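You operate a simulated robot arm through the tools that you are given. There is no shell and no other tool.

You run a simulated robot arm. Do the job below in one go: nothing can be reset, and whatever is moved stays where it is left.

TASK
Give the red colour can the two doses that are left.
Fine: on the second seat, by itself; first key, then second, each once the lamp is out; can back on the tray at nought. Set down upright: what you pick out.

Only the result counts: the job must be done as asked and must still hold three seconds after the hand-in. Knocking over, shifting, dropping, spilling or breaking anything else fails it.

THE ROBOT
A 6-joint arm with a two-finger parallel gripper, fixed in place. Base frame: the origin is at the foot of the arm, x ahead of it, y to its left, z up. Units: cm, degrees, N and s.
With the tool pointing down near the work surface it reaches from about 32 to 70 cm from the base axis. Its first joint turns from -166.0 to 166.0 degrees. Payload 4.1 kg.
The tool frame sits at the grasp point between the pads (the TCP): z along the fingers, y along the line on which they close. The tips reach 2.3 cm beyond it. The gripper opens to 9.4 cm. The fingers are 3.8 cm wide and 1 cm thick; the gripper's body (5.4 by 9.6 cm) begins 3.9 cm behind the TCP.
Orientation is that of the tool frame in the base frame, as a unit quaternion [w, x, y, z]. With the fingers straight down and closing along the base's y, the tool's x points along the base's -x, its y along +y and its z along -z.

THE INTERFACE
- The arm moves only by the tool arm_command. Its argument "plan" is a list of rows, each a list of 2 entries, a list of its own where there are three numbers: the shift along the tool's x, y, z in cm, then the turn, a rotation vector about the tool's x, y, z in degrees. In form: [[[dx, dy, dz], [wx, wy, wz]], ...]. A call has 1 to 20 rows; each row shifts and turns the commanded pose from where the row before left it, along the tool's axes as they then stand. "claw" is the gripper command, from -1 (shut) to 1 (fully open), values between in proportion, set as the call begins (left out, the last holds). A row lasts 0.2 s, in which the tool goes at most 5 cm and 8.6 degrees; a call with a longer step from one row to the next is refused whole, and so is a gripper value outside its range. A pose out of reach is approached as far as the arm can. The call stops where the force on the tool passes 40 N (or 10 N more than at its start, if that is more) or the arm is blocked; 0.2 s more then pass. Each finger travels about 4.5 cm/s and halts on what it meets, pressing with about 24 N; the grip force reading is that of the motor and also rises with nothing between the fingers. The clock runs only during rows and for 0.2 s after the last one: add rows that do not move to give the fingers time. It gives the time, the measured TCP pose, the force on the tool (base axes), the opening and the grip force at its end, in the units of the frame above (readings bear some noise), with the torque about the TCP (base axes, N m) and any sound that the robot's microphone picked up.
- Cameras (640 x 400 px; columns grow to the right, rows downward): "scene" is fixed at [22.07, 50.12, 168.03]; the picture's right is [-0.82, -0.57, 0.00], its down [-0.55, 0.78, -0.30] and it looks along [0.17, -0.24, -0.95] (base axes); focal length 242 px, centre (320, 200). "wrist" rides on the gripper at [8.6, 1.6, -7.5] in the tool frame; the picture's right is [-0.18, 0.98, 0.00], its down [-0.58, -0.11, -0.81] and it looks along [-0.79, -0.15, 0.59] (tool axes); focal length 243 px, centre (320, 200). There is no depth. A picture from a camera that has moved, and an enlarged one, comes with that camera's place and axes in the base frame and with its lens.
- capture(camera): a new picture of that camera. It takes no simulated time.
- slide_trunk(by): slides the trunk up (or, below 0, down) by that many cm; the arm rides with it, the base frame stays. It gives what a move gives, with no picture.
- enlarge(camera, box): a new picture of the part [left, top, right, bottom] of that camera's present view, enlarged. It takes no simulated time.
- job_done(): hands the job in; it is judged then, once.

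Places have to be worked out from the pictures, the camera data and where the tool is seen. Open the gripper and draw the arm clear of the work before you hand the job in, unless the task says otherwise.

The tools are called after "Call:" as a command line: name --argument value ..., lists and objects as JSON in quotes. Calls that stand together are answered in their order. arm_command: Moves the arm, as the interface text tells. Its arguments: {"type":"object","properties":{"plan":{"type":"array","items":{"type":"array"}},"claw":{"type":"number"}},"required":["plan"]} The other tools are called the same way: slide_trunk (by) slides the trunk up or down; capture (camera) takes a picture; enlarge (camera, box) takes an enlarged picture of a part of a camera's view; job_done () hands the job in.

At the start:

```text
time_s: 0.0
tool_pos: [15.78, 25.26, 136.36]
ee_rot: [0.0, 0.0, 1.0, -0.001]
contact_force: [0.4, -0.3, 0.3]
torque: [0.0, 0.01, -0.01]
opening: 9.4
finger_force: 0.0
trunk travel left (down, up): [-52.5, 6.5]
```

scene: 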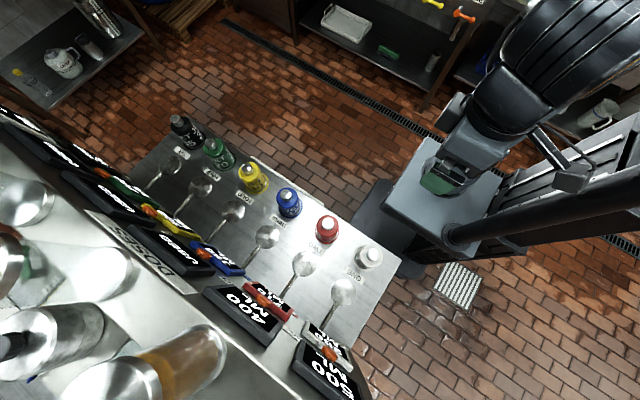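
wrist: 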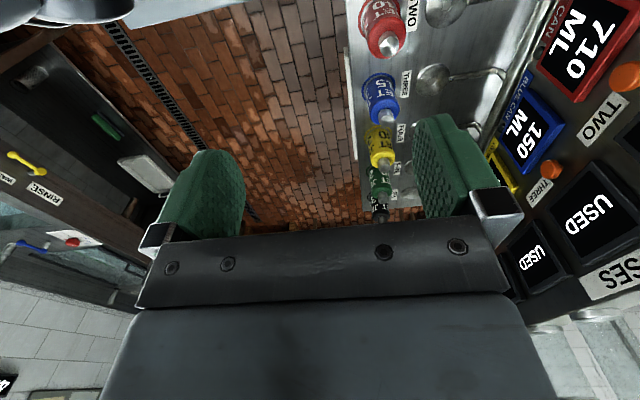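

The first pictures show a row of dosing cans with levers, panels and lamps; I need the detail, so I enlarge several parts of the views.

Call:
enlarge --camera "scene" --box '[240, 180, 440, 400]'

Call:
enlarge --camera "scene" --box '[130, 100, 290, 260]'

Call:
enlarge --camera "wrist" --box '[340, 0, 640, 220]'

Call:
enlarge --camera "scene" --box '[0, 100, 200, 400]'

Call:
enlarge --camera "scene" --box '[300, 0, 640, 180]'

```text
1.82 times, centred on (340, 290) of scene
camera zoom: at [22.07, 50.12, 168.03], right [-0.82, -0.57, 0.0], down [-0.55, 0.78, -0.3], along [0.17, -0.24, -0.95], focal length 441 px, centre (284, 36)
```

zoom: 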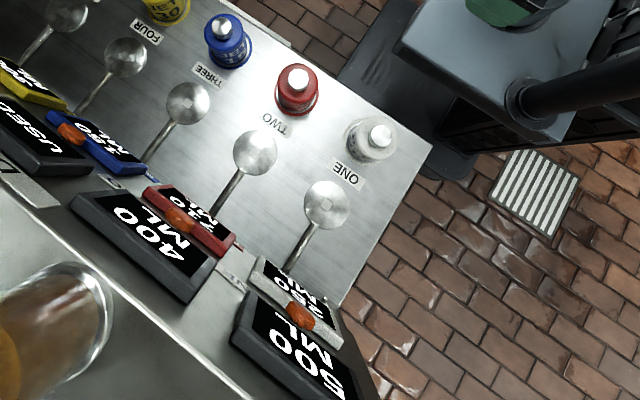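

```text
2.50 times, centred on (210, 180) of scene
camera zoom: at [22.07, 50.12, 168.03], right [-0.82, -0.57, 0.0], down [-0.55, 0.78, -0.3], along [0.17, -0.24, -0.95], focal length 606 px, centre (595, 250)
```

zoom: 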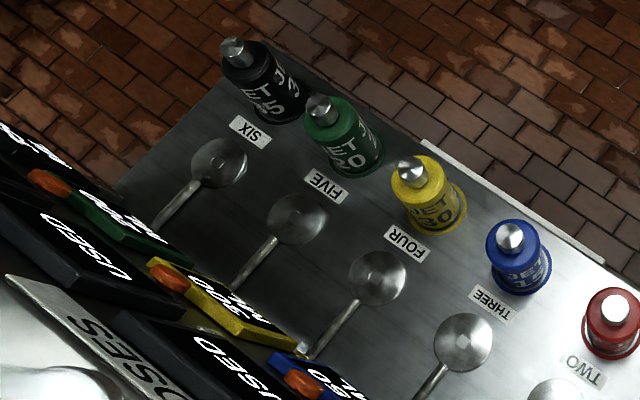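

```text
1.82 times, centred on (490, 110) of wrist
camera zoom: at [7.3, 26.82, 144.01], right [0.18, 0.98, 0.0], down [0.58, -0.11, 0.81], along [0.79, -0.15, -0.59], focal length 441 px, centre (11, 364)
```

zoom: 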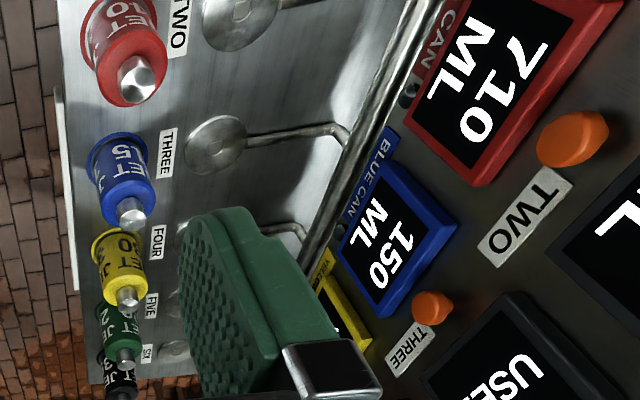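

```text
1.33 times, centred on (100, 250) of scene
camera zoom: at [22.07, 50.12, 168.03], right [-0.82, -0.57, 0.0], down [-0.55, 0.78, -0.3], along [0.17, -0.24, -0.95], focal length 323 px, centre (613, 133)
```

zoom: 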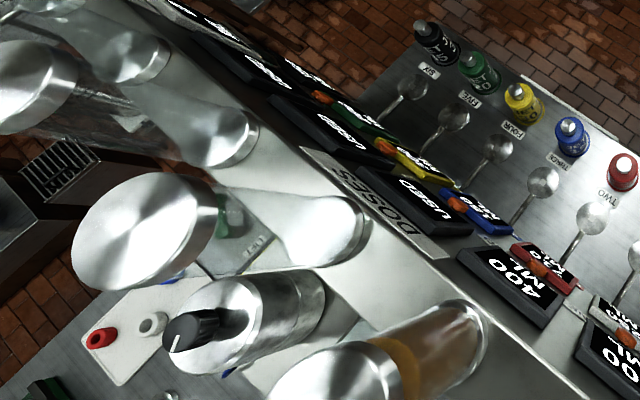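

```text
1.88 times, centred on (470, 90) of scene
camera zoom: at [22.07, 50.12, 168.03], right [-0.82, -0.57, 0.0], down [-0.55, 0.78, -0.3], along [0.17, -0.24, -0.95], focal length 456 px, centre (38, 407)
```

zoom: 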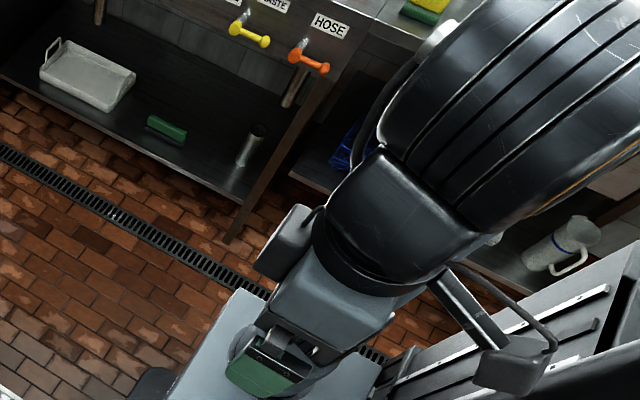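

I need to read every label, so I enlarge small areas around the bottles and displays.

Call:
enlarge --camera "scene" --box '[190, 270, 270, 350]'

Call:
enlarge --camera "scene" --box '[290, 310, 380, 400]'

Call:
enlarge --camera "scene" --box '[300, 200, 400, 320]'

Call:
enlarge --camera "scene" --box '[0, 280, 120, 400]'

Call:
enlarge --camera "wrist" --box '[0, 120, 160, 400]'

Call:
enlarge --camera "scene" --box '[0, 0, 160, 120]'

Call:
enlarge --camera "wrist" --box '[500, 0, 640, 100]'

Call:
enlarge --camera "wrist" --box '[480, 80, 640, 400]'

```text
5.00 times, centred on (230, 310) of scene
camera zoom: at [22.07, 50.12, 168.03], right [-0.82, -0.57, 0.0], down [-0.55, 0.78, -0.3], along [0.17, -0.24, -0.95], focal length 1212 px, centre (770, -350)
```

zoom: 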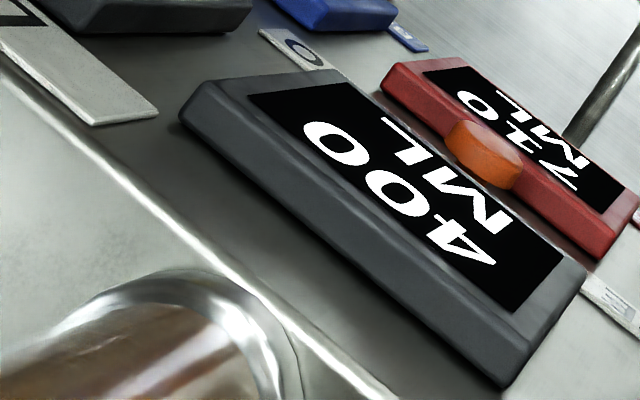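

```text
4.44 times, centred on (335, 355) of scene
camera zoom: at [22.07, 50.12, 168.03], right [-0.82, -0.57, 0.0], down [-0.55, 0.78, -0.3], along [0.17, -0.24, -0.95], focal length 1077 px, centre (253, -489)
```

zoom: 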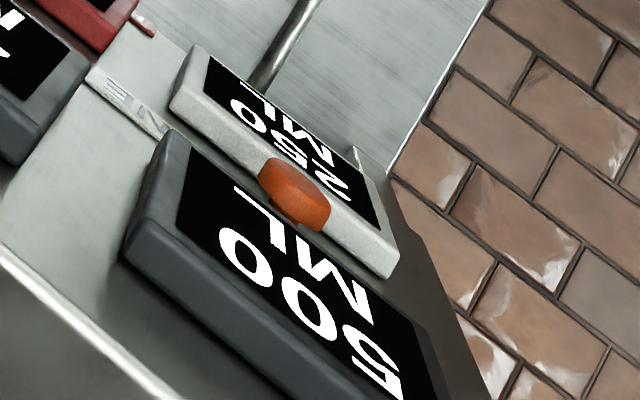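

```text
3.33 times, centred on (350, 260) of scene
camera zoom: at [22.07, 50.12, 168.03], right [-0.82, -0.57, 0.0], down [-0.55, 0.78, -0.3], along [0.17, -0.24, -0.95], focal length 808 px, centre (220, 0)
```

zoom: 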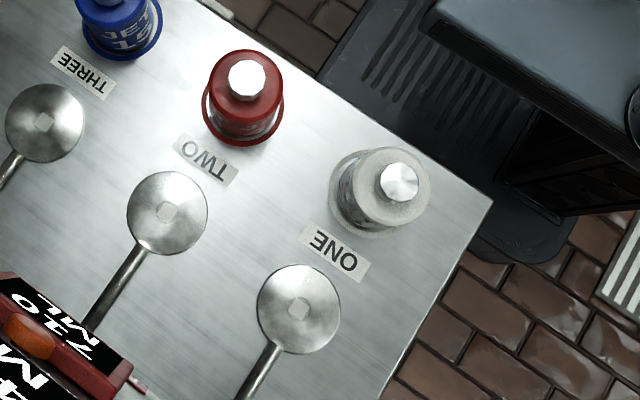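

```text
3.33 times, centred on (60, 340) of scene
camera zoom: at [22.07, 50.12, 168.03], right [-0.82, -0.57, 0.0], down [-0.55, 0.78, -0.3], along [0.17, -0.24, -0.95], focal length 808 px, centre (1187, -267)
```

zoom: 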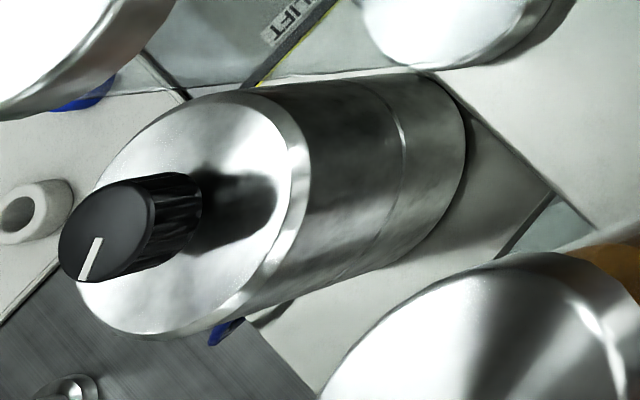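

```text
1.43 times, centred on (80, 260) of wrist
camera zoom: at [7.3, 26.82, 144.01], right [0.18, 0.98, 0.0], down [0.58, -0.11, 0.81], along [0.79, -0.15, -0.59], focal length 347 px, centre (663, 114)
```

zoom: 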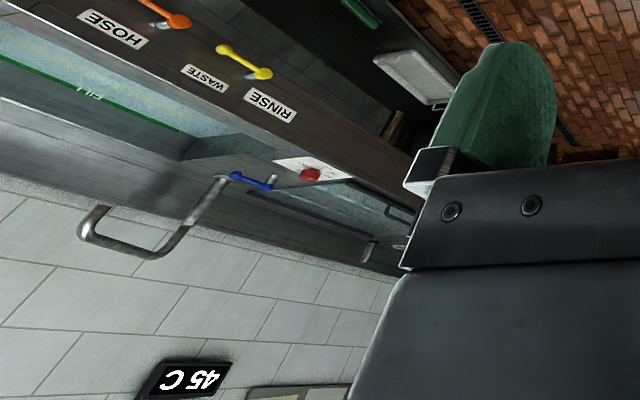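

```text
3.33 times, centred on (80, 60) of scene
camera zoom: at [22.07, 50.12, 168.03], right [-0.82, -0.57, 0.0], down [-0.55, 0.78, -0.3], along [0.17, -0.24, -0.95], focal length 808 px, centre (1120, 667)
```

zoom: 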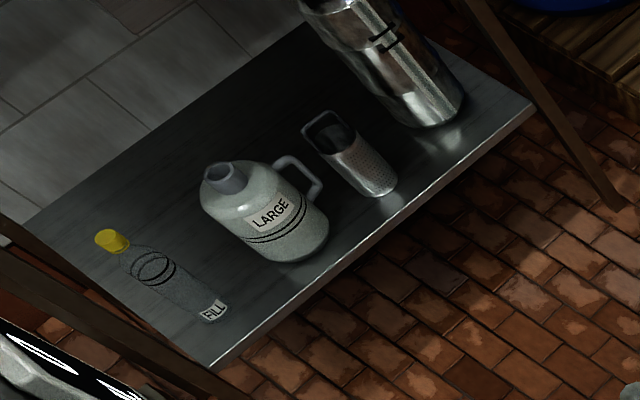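

```text
4.00 times, centred on (570, 50) of wrist
camera zoom: at [7.3, 26.82, 144.01], right [0.18, 0.98, 0.0], down [0.58, -0.11, 0.81], along [0.79, -0.15, -0.59], focal length 970 px, centre (-680, 800)
```

zoom: 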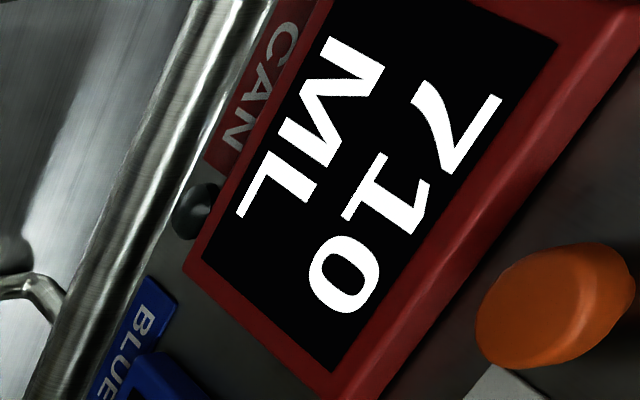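

```text
1.25 times, centred on (560, 240) of wrist
camera zoom: at [7.3, 26.82, 144.01], right [0.18, 0.98, 0.0], down [0.58, -0.11, 0.81], along [0.79, -0.15, -0.59], focal length 303 px, centre (20, 150)
```

zoom: 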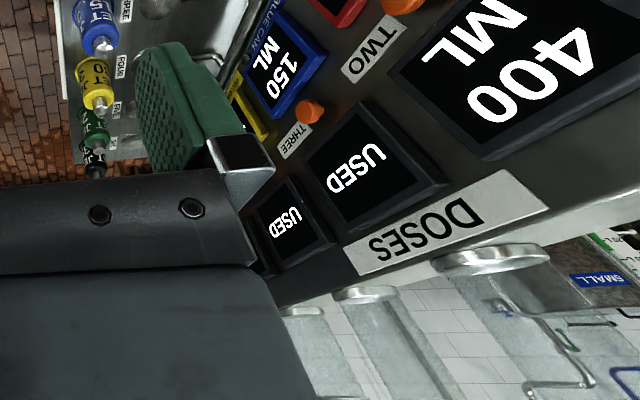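

The dose displays read 500 ML, 400 ML and the rest USED, so keys ONE and TWO have the doses that remain. The red can display reads 710 ML. I turn the wrist camera towards the panel (base +y) to see the bench, keys and lamps better.

Call:
arm_command --plan '[[[-4, 0, 0], [0, 0, 0]], [[-4, 0, 0], [0, 0, 0]], [[-4, 0, 0], [0, 0, 0]], [[0, 0, 0], [0, 0, -8.5]], [[0, 0, 0], [0, 0, -8.5]], [[0, 0, 0], [0, 0, -8.5]], [[0, 0, 0], [0, 0, -8.5]], [[0, 0, 0], [0, 0, -8.5]], [[0, 0, 0], [0, 0, -8.5]], [[0, 0, 0], [0, 0, -8.5]], [[0, 0, 0], [0, 0, -8.5]], [[0, 0, 0], [0, 0, -8.5]], [[0, 0, 0], [0, 0, -8.5]], [[0, 0, 0], [0, 0, -5]]]'

Call:
capture --camera "wrist"

Call:
capture --camera "scene"

```text
time_s: 3.0
tool_pos: [27.68, 25.21, 136.48]
ee_rot: [0.0, 0.708, -0.706, -0.001]
contact_force: [0.3, 0.9, -0.2]
torque: [0.01, 0.02, -0.03]
opening: 9.4
finger_force: 0.1
trunk travel left (down, up): [-52.5, 6.5]
```

```text
taken
camera wrist: at [26.31, 16.57, 144.02], right [-0.98, 0.18, 0.0], down [0.11, 0.58, 0.81], along [0.15, 0.79, -0.59], focal length 243 px, centre (320, 200)
```

wrist: 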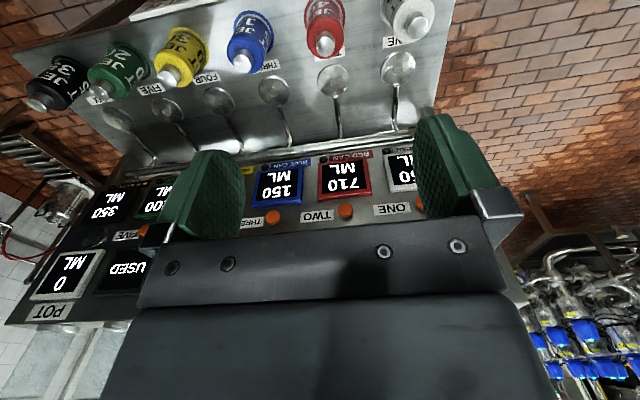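

```text
taken
```

scene: 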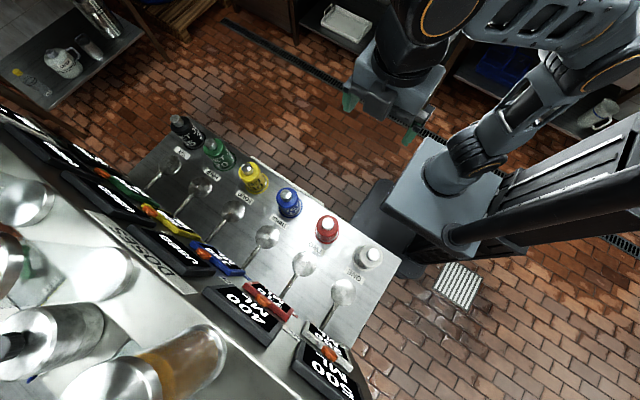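

The wrist image (upside down) shows the whole panel, including a POT display. I enlarge it to read the labels and the state of each lamp.

Call:
enlarge --camera "wrist" --box '[220, 0, 460, 150]'

Call:
enlarge --camera "wrist" --box '[0, 0, 240, 150]'

Call:
enlarge --camera "wrist" --box '[230, 130, 430, 250]'

Call:
enlarge --camera "wrist" --box '[0, 150, 240, 400]'

Call:
enlarge --camera "wrist" --box '[440, 180, 640, 400]'

```text
2.67 times, centred on (340, 75) of wrist
camera zoom: at [26.31, 16.57, 144.02], right [-0.98, 0.18, 0.0], down [0.11, 0.58, 0.81], along [0.15, 0.79, -0.59], focal length 647 px, centre (267, 533)
```

zoom: 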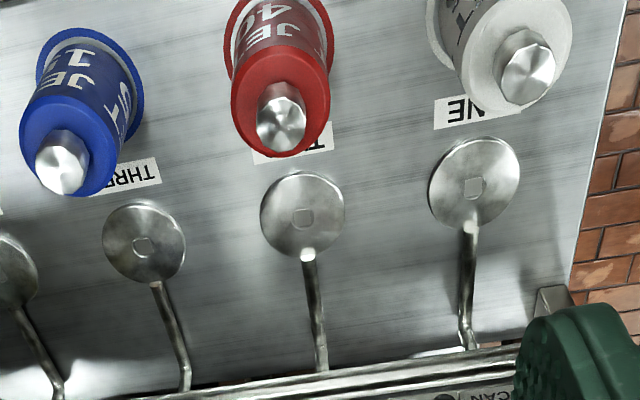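

```text
2.67 times, centred on (120, 75) of wrist
camera zoom: at [26.31, 16.57, 144.02], right [-0.98, 0.18, 0.0], down [0.11, 0.58, 0.81], along [0.15, 0.79, -0.59], focal length 647 px, centre (853, 533)
```

zoom: 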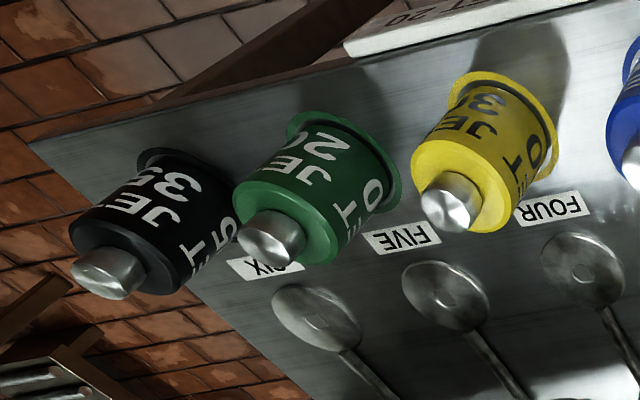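

```text
3.20 times, centred on (330, 190) of wrist
camera zoom: at [26.31, 16.57, 144.02], right [-0.98, 0.18, 0.0], down [0.11, 0.58, 0.81], along [0.15, 0.79, -0.59], focal length 776 px, centre (288, 232)
```

zoom: 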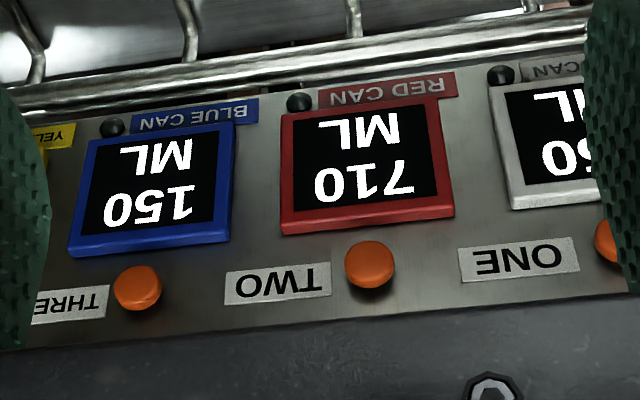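

```text
1.60 times, centred on (120, 275) of wrist
camera zoom: at [26.31, 16.57, 144.02], right [-0.98, 0.18, 0.0], down [0.11, 0.58, 0.81], along [0.15, 0.79, -0.59], focal length 388 px, centre (640, 80)
```

zoom: 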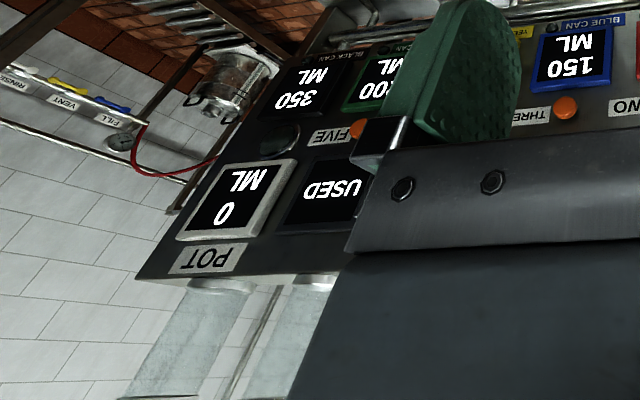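

```text
1.82 times, centred on (540, 290) of wrist
camera zoom: at [26.31, 16.57, 144.02], right [-0.98, 0.18, 0.0], down [0.11, 0.58, 0.81], along [0.15, 0.79, -0.59], focal length 441 px, centre (-80, 36)
```

zoom: 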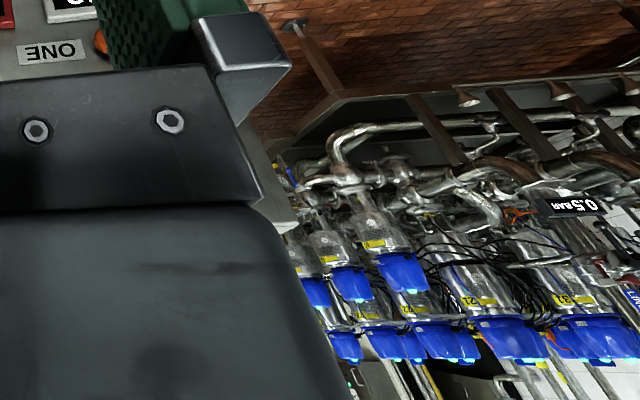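

The strip on the bench's near edge carries text I haven't read ("…ET 20"?). I draw the wrist camera back to see that edge and the whole bench.

Call:
arm_command --plan '[[[4, -2.5, 0], [0, 0, 0]], [[4, -2.5, 0], [0, 0, 0]], [[4, -2.5, 0], [0, 0, 0]], [[4, -2.5, 0], [0, 0, 0]], [[2, 0, 0], [0, 0, 0]]]'

Call:
capture --camera "wrist"

Call:
enlarge --camera "wrist" --box '[0, 0, 320, 200]'

Call:
enlarge --camera "wrist" --box '[320, 0, 640, 200]'

```text
time_s: 4.2
tool_pos: [37.87, 7.11, 136.51]
ee_rot: [-0.001, 0.708, -0.707, 0.0]
contact_force: [0.3, 1.3, 0.0]
torque: [0.04, -0.01, -0.07]
opening: 9.39
finger_force: 0.1
trunk travel left (down, up): [-52.5, 6.5]
```

```text
taken
camera wrist: at [36.42, -1.58, 144.03], right [-0.98, 0.18, 0.0], down [0.11, 0.58, 0.81], along [0.15, 0.79, -0.59], focal length 243 px, centre (320, 200)
```

wrist: 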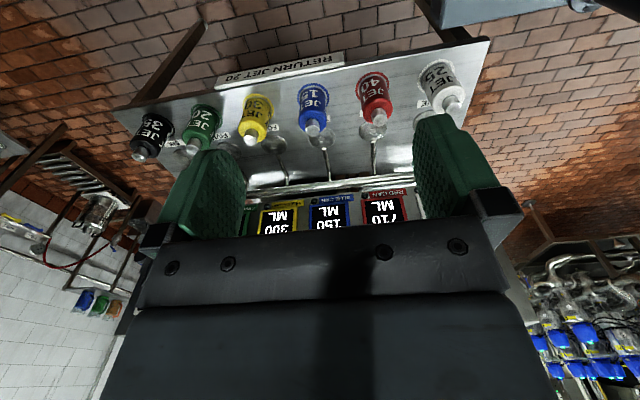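

```text
2.00 times, centred on (160, 100) of wrist
camera zoom: at [36.42, -1.58, 144.03], right [-0.98, 0.18, 0.0], down [0.11, 0.58, 0.81], along [0.15, 0.79, -0.59], focal length 485 px, centre (640, 400)
```

zoom: 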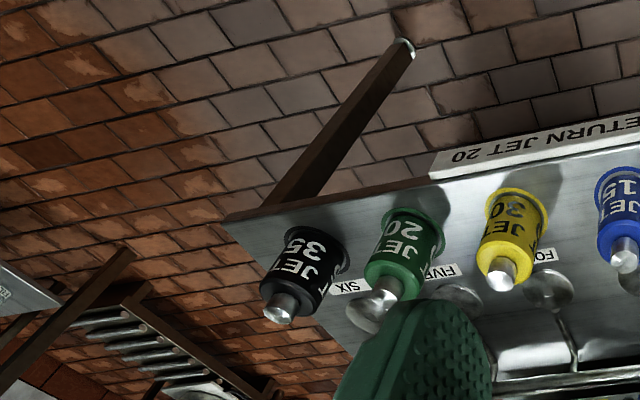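

```text
2.00 times, centred on (480, 100) of wrist
camera zoom: at [36.42, -1.58, 144.03], right [-0.98, 0.18, 0.0], down [0.11, 0.58, 0.81], along [0.15, 0.79, -0.59], focal length 485 px, centre (0, 400)
```

zoom: 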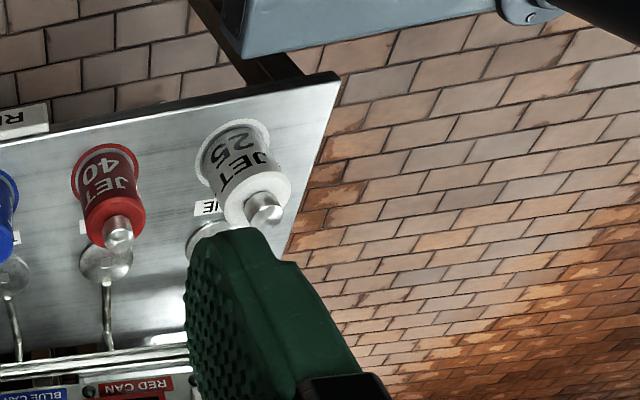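

The strip says "RETURN JET 20", and the red can is JET 40. My reading is that a dose enters the pot and drains through the jets of the seated cans and the return, and the can comes off once POT reads 0. I triangulate the red can's cap at about (29.0, 36.0, 92.4), seat TWO at (29.5, 50, 80) and key TWO at (28.9, 61, 114.7). I lower the trunk towards working height.

Call:
slide_trunk --by -25

Call:
capture --camera "wrist"

Call:
capture --camera "scene"

```text
time_s: 6.8
tool_pos: [37.96, 7.1, 111.5]
ee_rot: [0.0, -0.707, 0.707, 0.0]
contact_force: [-0.3, 0.4, -0.1]
torque: [-0.03, -0.01, 0.01]
opening: 9.4
finger_force: 0.1
trunk travel left (down, up): [-27.5, 31.5]
```

```text
taken
camera wrist: at [36.41, -1.52, 119.03], right [-0.98, 0.18, 0.0], down [0.11, 0.58, 0.81], along [0.15, 0.79, -0.59], focal length 243 px, centre (320, 200)
```

wrist: 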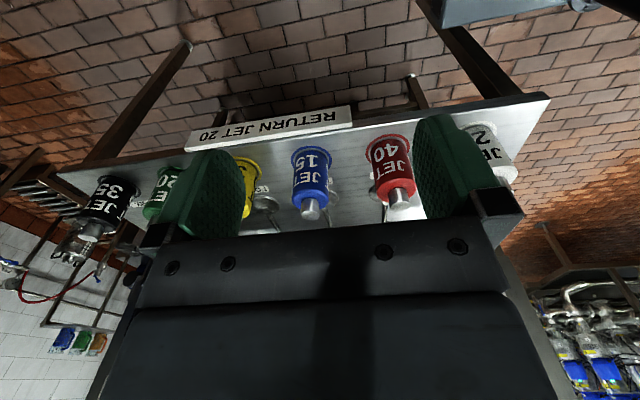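

```text
taken
```

scene: 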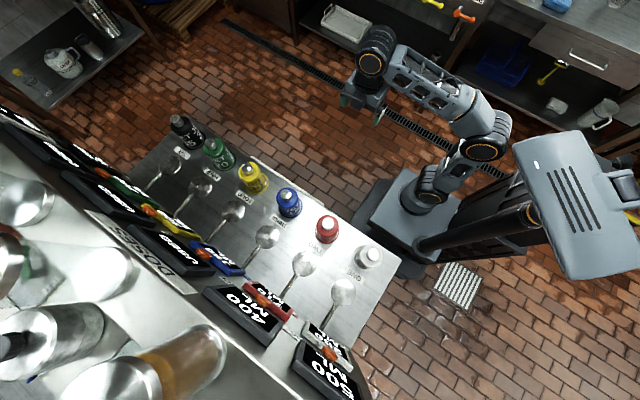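

The can rows are visible nearly side-on now; I enlarge the red can to measure its shape.

Call:
enlarge --camera "wrist" --box '[280, 120, 440, 220]'

Call:
enlarge --camera "scene" --box '[280, 190, 360, 300]'

```text
4.00 times, centred on (360, 170) of wrist
camera zoom: at [36.41, -1.52, 119.03], right [-0.98, 0.18, 0.0], down [0.11, 0.58, 0.81], along [0.15, 0.79, -0.59], focal length 970 px, centre (160, 320)
```

zoom: 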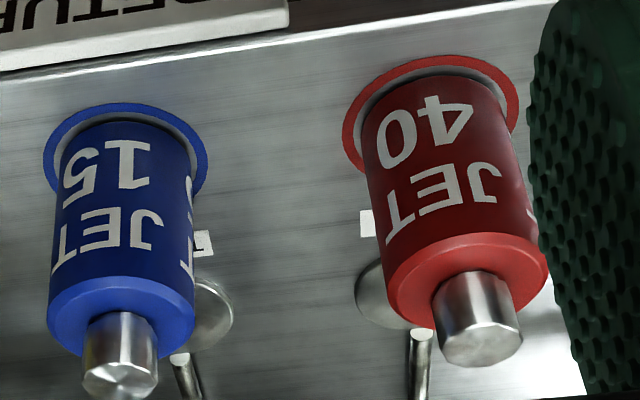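

```text
3.64 times, centred on (320, 245) of scene
camera zoom: at [22.07, 50.12, 168.03], right [-0.82, -0.57, 0.0], down [-0.55, 0.78, -0.3], along [0.17, -0.24, -0.95], focal length 881 px, centre (320, 36)
```

zoom: 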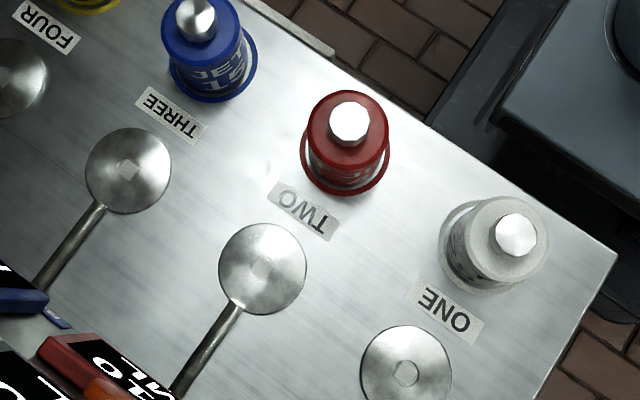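

Red can: body about 7.6 cm wide with its top near z 90.5, and a metal stem 3.6 cm wide reaching z≈93.8, at (28.9, 36.3). The panel is a vertical wall at y≈61. I tilt the tool 30° towards the panel, keeping the closing line along x, and move over the red can.

Call:
arm_command --plan '[[[0, 0, 0], [0, -7.5, 0]], [[0, 0, 0], [0, -7.5, 0]], [[0, 0, 0], [0, -7.5, 0]], [[0, 0, 0], [0, -7.5, 0]], [[-2.57, 1.13, 2.85], [0, 0, 0]], [[-2.57, 1.13, 2.85], [0, 0, 0]], [[-2.57, 1.13, 2.85], [0, 0, 0]], [[-2.57, 1.13, 2.85], [0, 0, 0]], [[-2.57, 1.13, 2.85], [0, 0, 0]], [[-2.57, 1.13, 2.85], [0, 0, 0]], [[-2.57, 1.13, 2.85], [0, 0, 0]], [[-2.57, 1.13, 2.85], [0, 0, 0]], [[0, 0, 0], [0, 0, 0]]]'

Call:
capture --camera "wrist"

Call:
capture --camera "scene"

```text
time_s: 9.6
tool_pos: [28.86, 36.36, 101.74]
ee_rot: [-0.182, 0.684, -0.683, -0.183]
contact_force: [0.6, 0.5, -0.2]
torque: [0.02, -0.02, -0.02]
opening: 9.42
finger_force: 0.1
trunk travel left (down, up): [-27.5, 31.5]
```

```text
taken
camera wrist: at [27.44, 25.1, 103.97], right [-0.98, 0.16, 0.09], down [0.11, 0.1, 0.99], along [0.15, 0.98, -0.12], focal length 243 px, centre (320, 200)
```

wrist: 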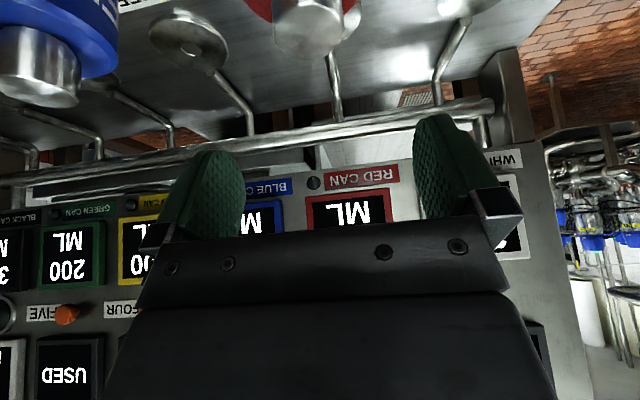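

```text
taken
```

scene: 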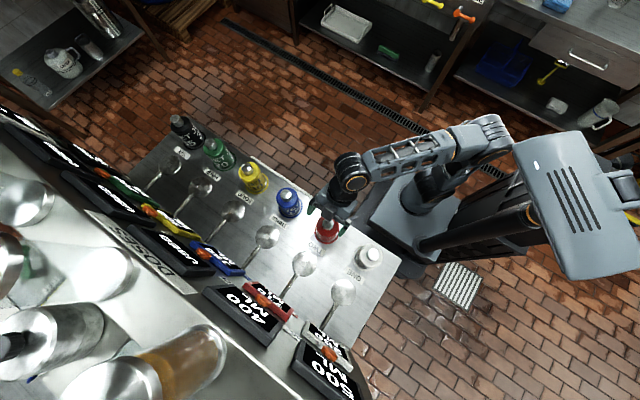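

The tool now stands over the red can. I enlarge the stem and lamp regions before going down.

Call:
enlarge --camera "wrist" --box '[220, 0, 420, 120]'

Call:
enlarge --camera "scene" --box '[290, 170, 390, 270]'

Call:
enlarge --camera "wrist" --box '[0, 180, 180, 400]'

```text
3.20 times, centred on (320, 60) of wrist
camera zoom: at [27.44, 25.1, 103.97], right [-0.98, 0.16, 0.09], down [0.11, 0.1, 0.99], along [0.15, 0.98, -0.12], focal length 776 px, centre (320, 648)
```

zoom: 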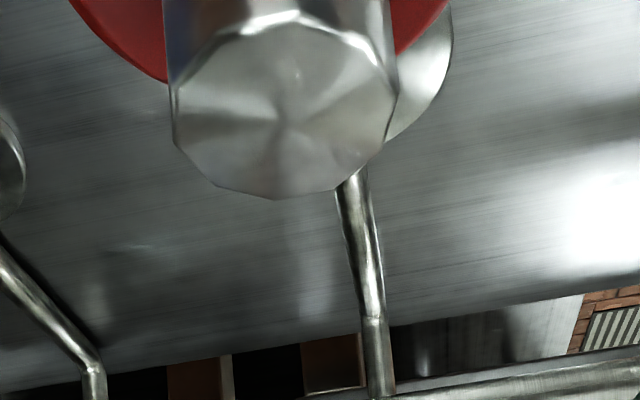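

```text
4.00 times, centred on (340, 220) of scene
camera zoom: at [22.07, 50.12, 168.03], right [-0.82, -0.57, 0.0], down [-0.55, 0.78, -0.3], along [0.17, -0.24, -0.95], focal length 969 px, centre (240, 120)
```

zoom: 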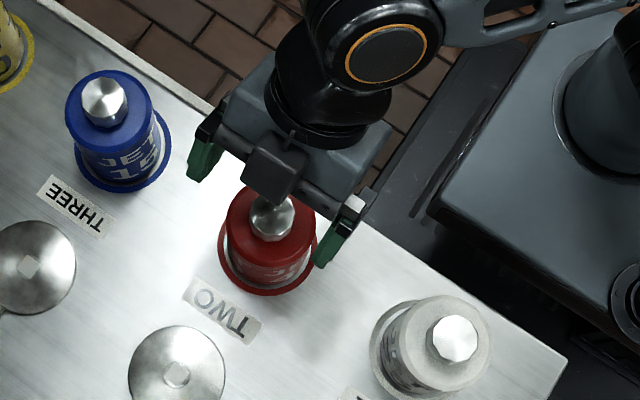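

```text
1.82 times, centred on (90, 290) of wrist
camera zoom: at [27.44, 25.1, 103.97], right [-0.98, 0.16, 0.09], down [0.11, 0.1, 0.99], along [0.15, 0.98, -0.12], focal length 441 px, centre (738, 36)
```

zoom: 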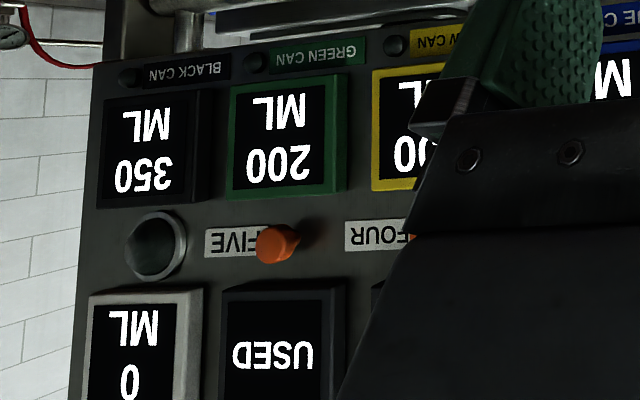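

All five keys' lamps are dark, and the large lamp beside POT is out as well. The stem's top is at about (28.95, 36.3, 94.0), so I go down around the stem to TCP z≈94.4.

Call:
arm_command --plan '[[[0.61, -0.1, 1.06], [0, 0, 0]], [[0.61, 0, 1.06], [0, 0, 0]], [[0.61, 0, 1.06], [0, 0, 0]], [[0.61, 0, 1.06], [0, 0, 0]], [[0.61, 0, 1.06], [0, 0, 0]], [[0.61, 0, 1.06], [0, 0, 0]], [[0, 0, 0], [0, 0, 0]], [[0, 0, 0], [0, 0, 0]]]' --claw 1

Call:
capture --camera "wrist"

Call:
enlarge --camera "scene" --box '[290, 170, 390, 270]'

```text
time_s: 11.4
tool_pos: [28.97, 36.24, 94.57]
ee_rot: [-0.183, 0.683, -0.683, -0.183]
contact_force: [-0.3, 0.2, -1.1]
torque: [-0.02, -0.03, 0.02]
opening: 9.38
finger_force: 0.1
trunk travel left (down, up): [-27.5, 31.5]
```

```text
taken
camera wrist: at [27.45, 25.04, 96.85], right [-0.98, 0.16, 0.09], down [0.11, 0.1, 0.99], along [0.15, 0.98, -0.12], focal length 243 px, centre (320, 200)
```

wrist: 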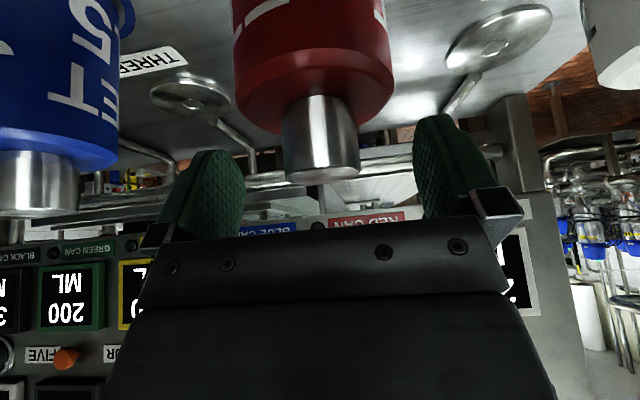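

```text
4.00 times, centred on (340, 220) of scene
camera zoom: at [22.07, 50.12, 168.03], right [-0.82, -0.57, 0.0], down [-0.55, 0.78, -0.3], along [0.17, -0.24, -0.95], focal length 969 px, centre (240, 120)
```

zoom: 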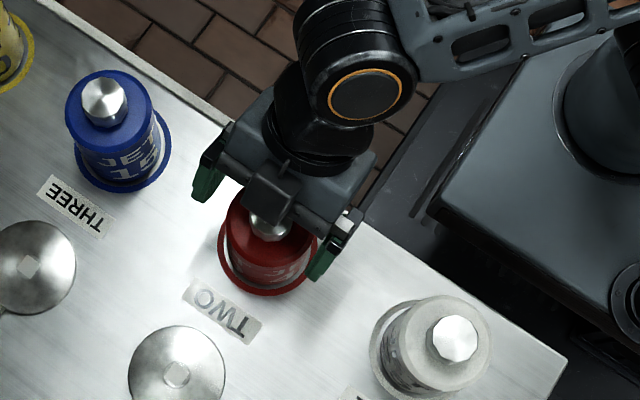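

The stem spans about z 91.9–94.6 here, and its overlap with the pads would be short. A grip on the upper body (7.7 cm wide, 9.4 opening) is firmer, so I go 2.6 cm lower, keeping the palm clear of the stem, and then close.

Call:
arm_command --plan '[[[0.35, 0, 0.55], [0, 0, 0]], [[0.33, 0, 0.56], [0, 0, 0]], [[0.33, 0, 0.56], [0, 0, 0]], [[0.33, 0, 0.56], [0, 0, 0]], [[0, 0, 0], [0, 0, 0]]]' --claw 1

Call:
capture --camera "wrist"

Call:
enlarge --camera "scene" --box '[290, 170, 390, 270]'

```text
time_s: 12.6
tool_pos: [28.97, 36.36, 92.01]
ee_rot: [-0.183, 0.683, -0.683, -0.183]
contact_force: [0.1, 0.2, -0.3]
torque: [-0.02, -0.02, 0.0]
opening: 9.42
finger_force: 0.1
trunk travel left (down, up): [-27.5, 31.5]
```

```text
taken
camera wrist: at [27.51, 25.14, 94.28], right [-0.98, 0.16, 0.09], down [0.11, 0.1, 0.99], along [0.15, 0.98, -0.12], focal length 243 px, centre (320, 200)
```

wrist: 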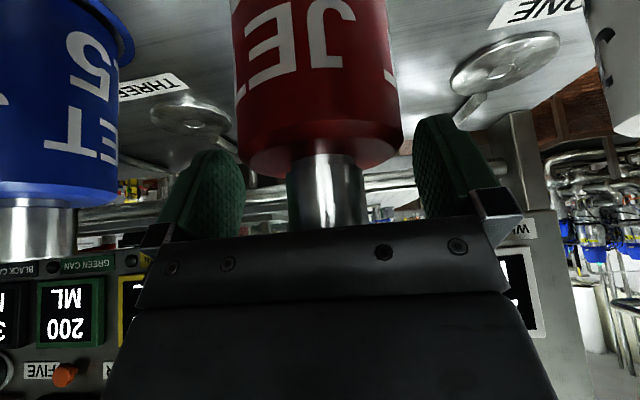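

```text
4.00 times, centred on (340, 220) of scene
camera zoom: at [22.07, 50.12, 168.03], right [-0.82, -0.57, 0.0], down [-0.55, 0.78, -0.3], along [0.17, -0.24, -0.95], focal length 969 px, centre (240, 120)
```

zoom: 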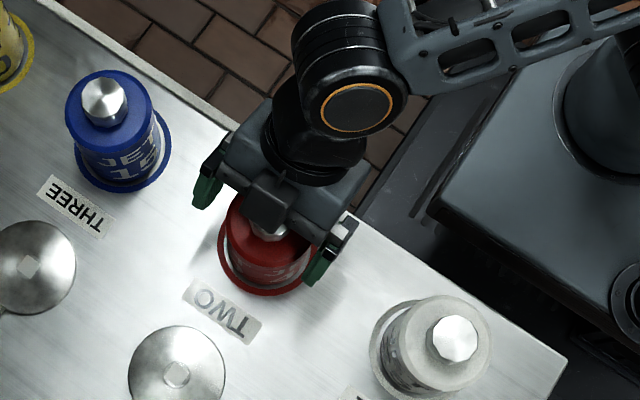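

Both fingers clear the body on either side. I go 0.4 cm lower and close the gripper.

Call:
arm_command --plan '[[[0.2, 0, 0.35], [0, 0, 0]], [[0, 0, 0], [0, 0, 0]]]' --claw 1

Call:
arm_command --plan '[[[0, 0, 0], [0, 0, 0]], [[0, 0, 0], [0, 0, 0]], [[0, 0, 0], [0, 0, 0]], [[0, 0, 0], [0, 0, 0]], [[0, 0, 0], [0, 0, 0]]]' --claw -1

Call:
capture --camera "wrist"

```text
time_s: 13.2
tool_pos: [29.09, 36.38, 91.75]
ee_rot: [0.182, -0.683, 0.684, 0.182]
contact_force: [0.4, -0.5, 0.3]
torque: [0.0, -0.01, 0.02]
opening: 9.4
finger_force: 0.1
trunk travel left (down, up): [-27.5, 31.5]
```

```text
time_s: 14.4
tool_pos: [28.98, 36.36, 91.7]
ee_rot: [0.183, -0.683, 0.684, 0.182]
contact_force: [-1.1, 0.6, 0.5]
torque: [0.01, 0.07, 0.02]
opening: 7.27
finger_force: 24.1
trunk travel left (down, up): [-27.5, 31.5]
```

```text
taken
camera wrist: at [27.51, 25.12, 93.91], right [-0.98, 0.16, 0.09], down [0.11, 0.1, 0.99], along [0.15, 0.98, -0.12], focal length 243 px, centre (320, 200)
```

wrist: 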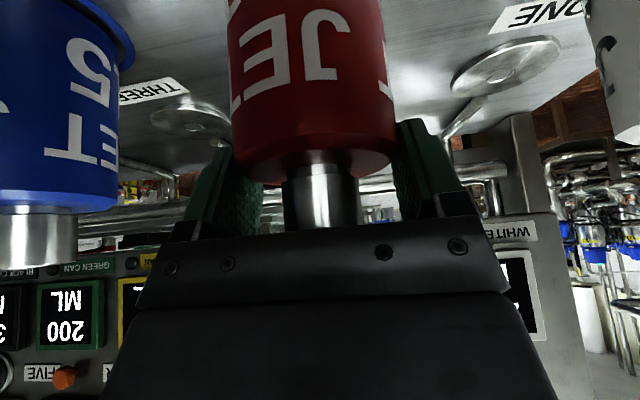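

The grip holds on the body (7.27 cm, 24 N). I lift slowly by 3 cm and check.

Call:
arm_command --plan '[[[-0.25, 0, -0.43], [0, 0, 0]], [[-0.25, 0, -0.43], [0, 0, 0]], [[-0.25, 0, -0.43], [0, 0, 0]], [[-0.25, 0, -0.43], [0, 0, 0]], [[-0.25, 0, -0.43], [0, 0, 0]], [[-0.25, 0, -0.43], [0, 0, 0]], [[0, 0, 0], [0, 0, 0]]]' --claw -1

Call:
capture --camera "wrist"

Call:
enlarge --camera "scene" --box '[270, 170, 390, 290]'

```text
time_s: 16.0
tool_pos: [29.04, 36.47, 94.55]
ee_rot: [-0.183, 0.683, -0.683, -0.183]
contact_force: [0.4, -0.8, -3.0]
torque: [-0.01, 0.03, 0.0]
opening: 7.2
finger_force: 24.4
trunk travel left (down, up): [-27.5, 31.5]
```

```text
taken
camera wrist: at [27.49, 25.15, 96.89], right [-0.98, 0.16, 0.09], down [0.11, 0.1, 0.99], along [0.15, 0.98, -0.12], focal length 243 px, centre (320, 200)
```

wrist: 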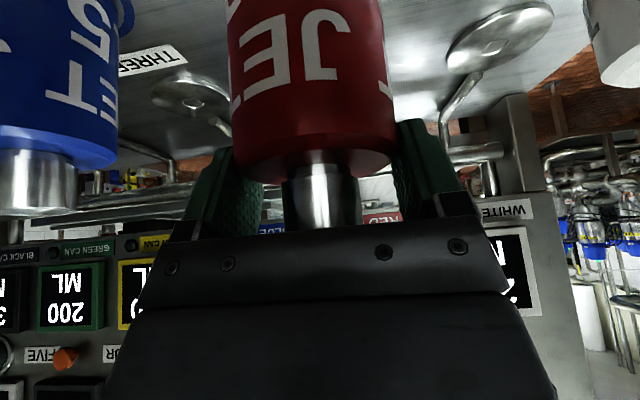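

```text
3.33 times, centred on (330, 230) of scene
camera zoom: at [22.07, 50.12, 168.03], right [-0.82, -0.57, 0.0], down [-0.55, 0.78, -0.3], along [0.17, -0.24, -0.95], focal length 808 px, centre (287, 100)
```

zoom: 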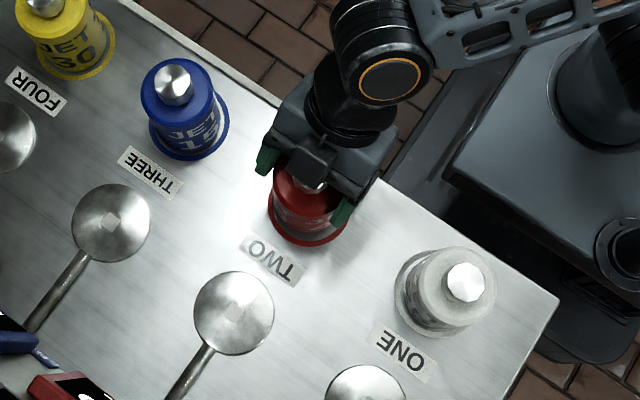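

The can is held (about 3 N of weight) and the rest is undisturbed. I raise it 1 cm more and carry it 13.9 cm in +y, to hover over seat TWO.

Call:
arm_command --plan '[[[-0.25, 0, -0.43], [0, 0, 0]], [[-0.25, 0, -0.44], [0, 0, 0]], [[-0.9, 0, 0.52], [0, 0, 0]], [[-1.6, 0, 0.92], [0, 0, 0]], [[-1.9, 0, 1.1], [0, 0, 0]], [[-1.9, 0, 1.1], [0, 0, 0]], [[-1.9, 0, 1.1], [0, 0, 0]], [[-1.9, 0, 1.1], [0, 0, 0]], [[-1.2, 0, 0.69], [0, 0, 0]], [[-0.74, 0, 0.42], [0, 0, 0]], [[0, 0, 0], [0, 0, 0]], [[0, 0, 0], [0, 0, 0]]]' --claw -1

Call:
capture --camera "wrist"

Call:
enlarge --camera "scene" --box '[250, 200, 370, 320]'

Call:
capture --camera "scene"

```text
time_s: 18.6
tool_pos: [28.92, 50.3, 95.63]
ee_rot: [0.183, -0.683, 0.683, 0.183]
contact_force: [-0.6, 1.0, -2.9]
torque: [0.0, -0.01, 0.02]
opening: 7.23
finger_force: 24.1
trunk travel left (down, up): [-27.5, 31.5]
```

```text
taken
camera wrist: at [27.51, 39.0, 97.84], right [-0.98, 0.16, 0.09], down [0.11, 0.1, 0.99], along [0.15, 0.98, -0.12], focal length 243 px, centre (320, 200)
```

wrist: 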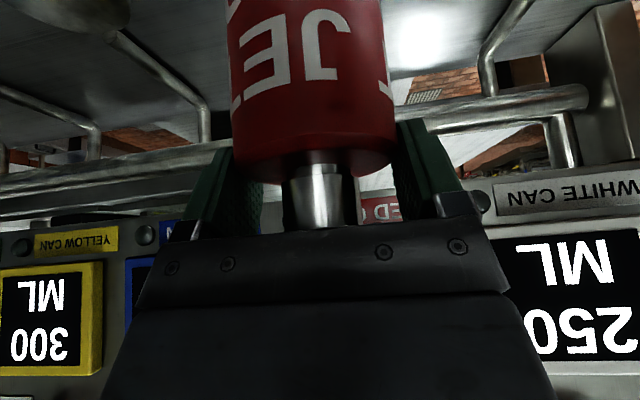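

```text
3.33 times, centred on (310, 260) of scene
camera zoom: at [22.07, 50.12, 168.03], right [-0.82, -0.57, 0.0], down [-0.55, 0.78, -0.3], along [0.17, -0.24, -0.95], focal length 808 px, centre (353, 0)
```

zoom: 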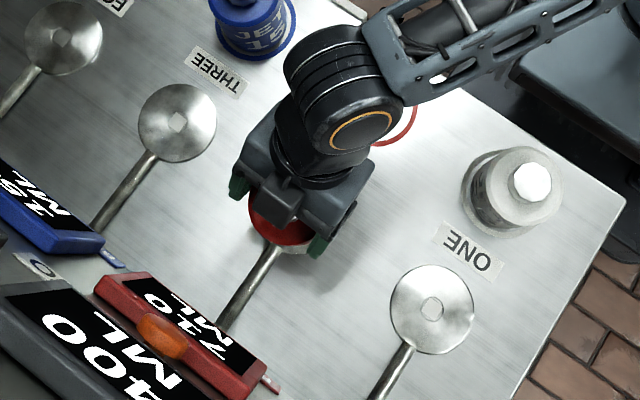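

```text
taken
```

scene: 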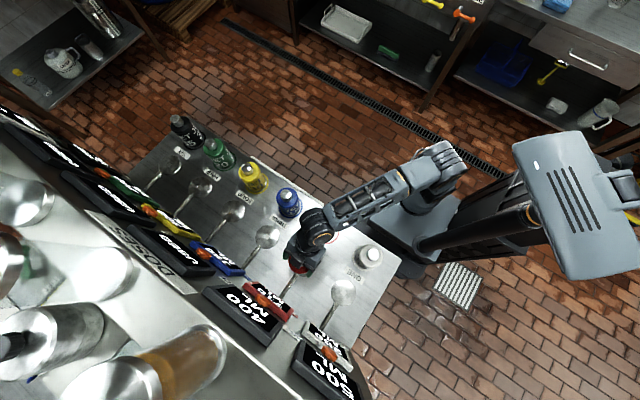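

The painted red ring stays on the tray as the can's home. I enlarge the scene around the hovering can to check that it is centred on the disc.

Call:
enlarge --camera "scene" --box '[275, 235, 335, 285]'

Call:
enlarge --camera "wrist" --box '[200, 0, 420, 140]'

```text
8.00 times, centred on (305, 260) of scene
camera zoom: at [22.07, 50.12, 168.03], right [-0.82, -0.57, 0.0], down [-0.55, 0.78, -0.3], along [0.17, -0.24, -0.95], focal length 1939 px, centre (440, -280)
```

zoom: 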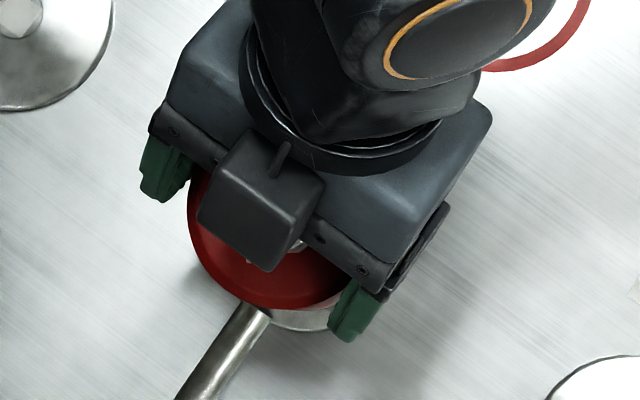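

```text
2.86 times, centred on (310, 70) of wrist
camera zoom: at [27.51, 39.0, 97.84], right [-0.98, 0.16, 0.09], down [0.11, 0.1, 0.99], along [0.15, 0.98, -0.12], focal length 693 px, centre (349, 571)
```

zoom: 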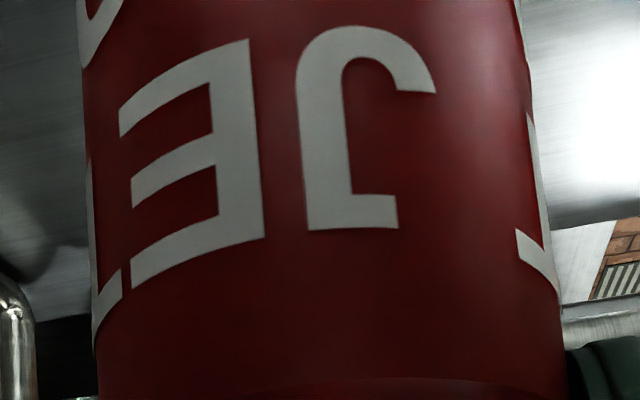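

The can's outline and the disc centre agree within about 0.2 cm. I lower it gently in small steps, watching the force.

Call:
arm_command --plan '[[[0.12, 0, 0.22], [0, 0, 0]], [[0.12, 0, 0.22], [0, 0, 0]], [[0.13, 0, 0.21], [0, 0, 0]], [[0.13, 0, 0.22], [0, 0, 0]], [[0.12, 0, 0.22], [0, 0, 0]], [[0.13, 0, 0.21], [0, 0, 0]], [[0.12, 0, 0.22], [0, 0, 0]], [[0.13, 0, 0.22], [0, 0, 0]], [[0, 0, 0], [0, 0, 0]]]' --claw -1

Call:
capture --camera "wrist"

Call:
enlarge --camera "scene" --box '[275, 235, 335, 285]'

```text
time_s: 20.6
tool_pos: [28.89, 50.33, 93.63]
ee_rot: [-0.182, 0.683, -0.683, -0.183]
contact_force: [-0.8, -0.7, -3.1]
torque: [0.02, 0.04, 0.0]
opening: 7.22
finger_force: 24.0
trunk travel left (down, up): [-27.5, 31.5]
```

```text
taken
camera wrist: at [27.5, 39.05, 95.81], right [-0.98, 0.16, 0.09], down [0.11, 0.1, 0.99], along [0.15, 0.98, -0.12], focal length 243 px, centre (320, 200)
```

wrist: 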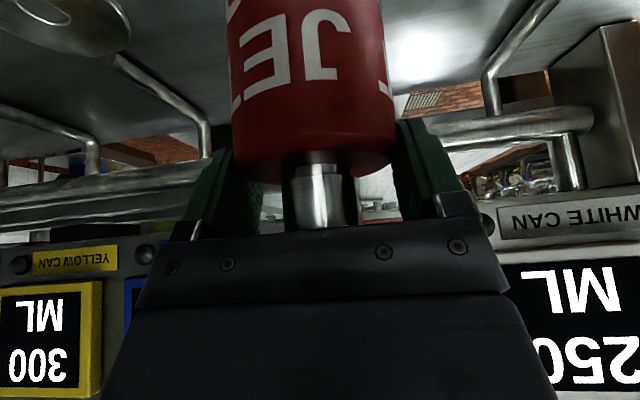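

```text
8.00 times, centred on (305, 260) of scene
camera zoom: at [22.07, 50.12, 168.03], right [-0.82, -0.57, 0.0], down [-0.55, 0.78, -0.3], along [0.17, -0.24, -0.95], focal length 1939 px, centre (440, -280)
```

zoom: 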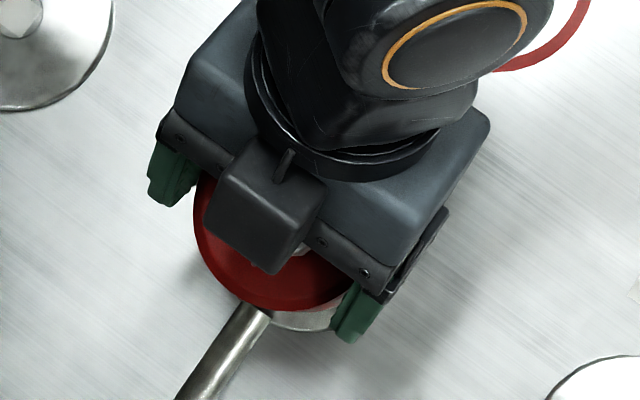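

No contact yet; I continue in finer steps.

Call:
arm_command --plan '[[[0.06, 0, 0.104], [0, 0, 0]], [[0.06, 0, 0.104], [0, 0, 0]], [[0.06, 0, 0.104], [0, 0, 0]], [[0.06, 0, 0.104], [0, 0, 0]], [[0, 0, 0], [0, 0, 0]]]' --claw -1

Call:
arm_command --plan '[[[0.06, 0, 0.104], [0, 0, 0]], [[0.06, 0, 0.104], [0, 0, 0]], [[0.06, 0, 0.104], [0, 0, 0]], [[0, 0, 0], [0, 0, 0]]]' --claw -1

```text
time_s: 21.8
tool_pos: [29.03, 50.11, 93.02]
ee_rot: [-0.183, 0.683, -0.683, -0.183]
contact_force: [0.1, 0.9, -2.1]
torque: [-0.01, -0.05, 0.0]
opening: 7.21
finger_force: 24.2
trunk travel left (down, up): [-27.5, 31.5]
```

```text
time_s: 22.8
tool_pos: [28.89, 50.2, 92.79]
ee_rot: [-0.182, 0.683, -0.683, -0.183]
contact_force: [0.0, -0.4, -2.1]
torque: [0.03, 0.01, -0.02]
opening: 7.21
finger_force: 24.1
trunk travel left (down, up): [-27.5, 31.5]
```

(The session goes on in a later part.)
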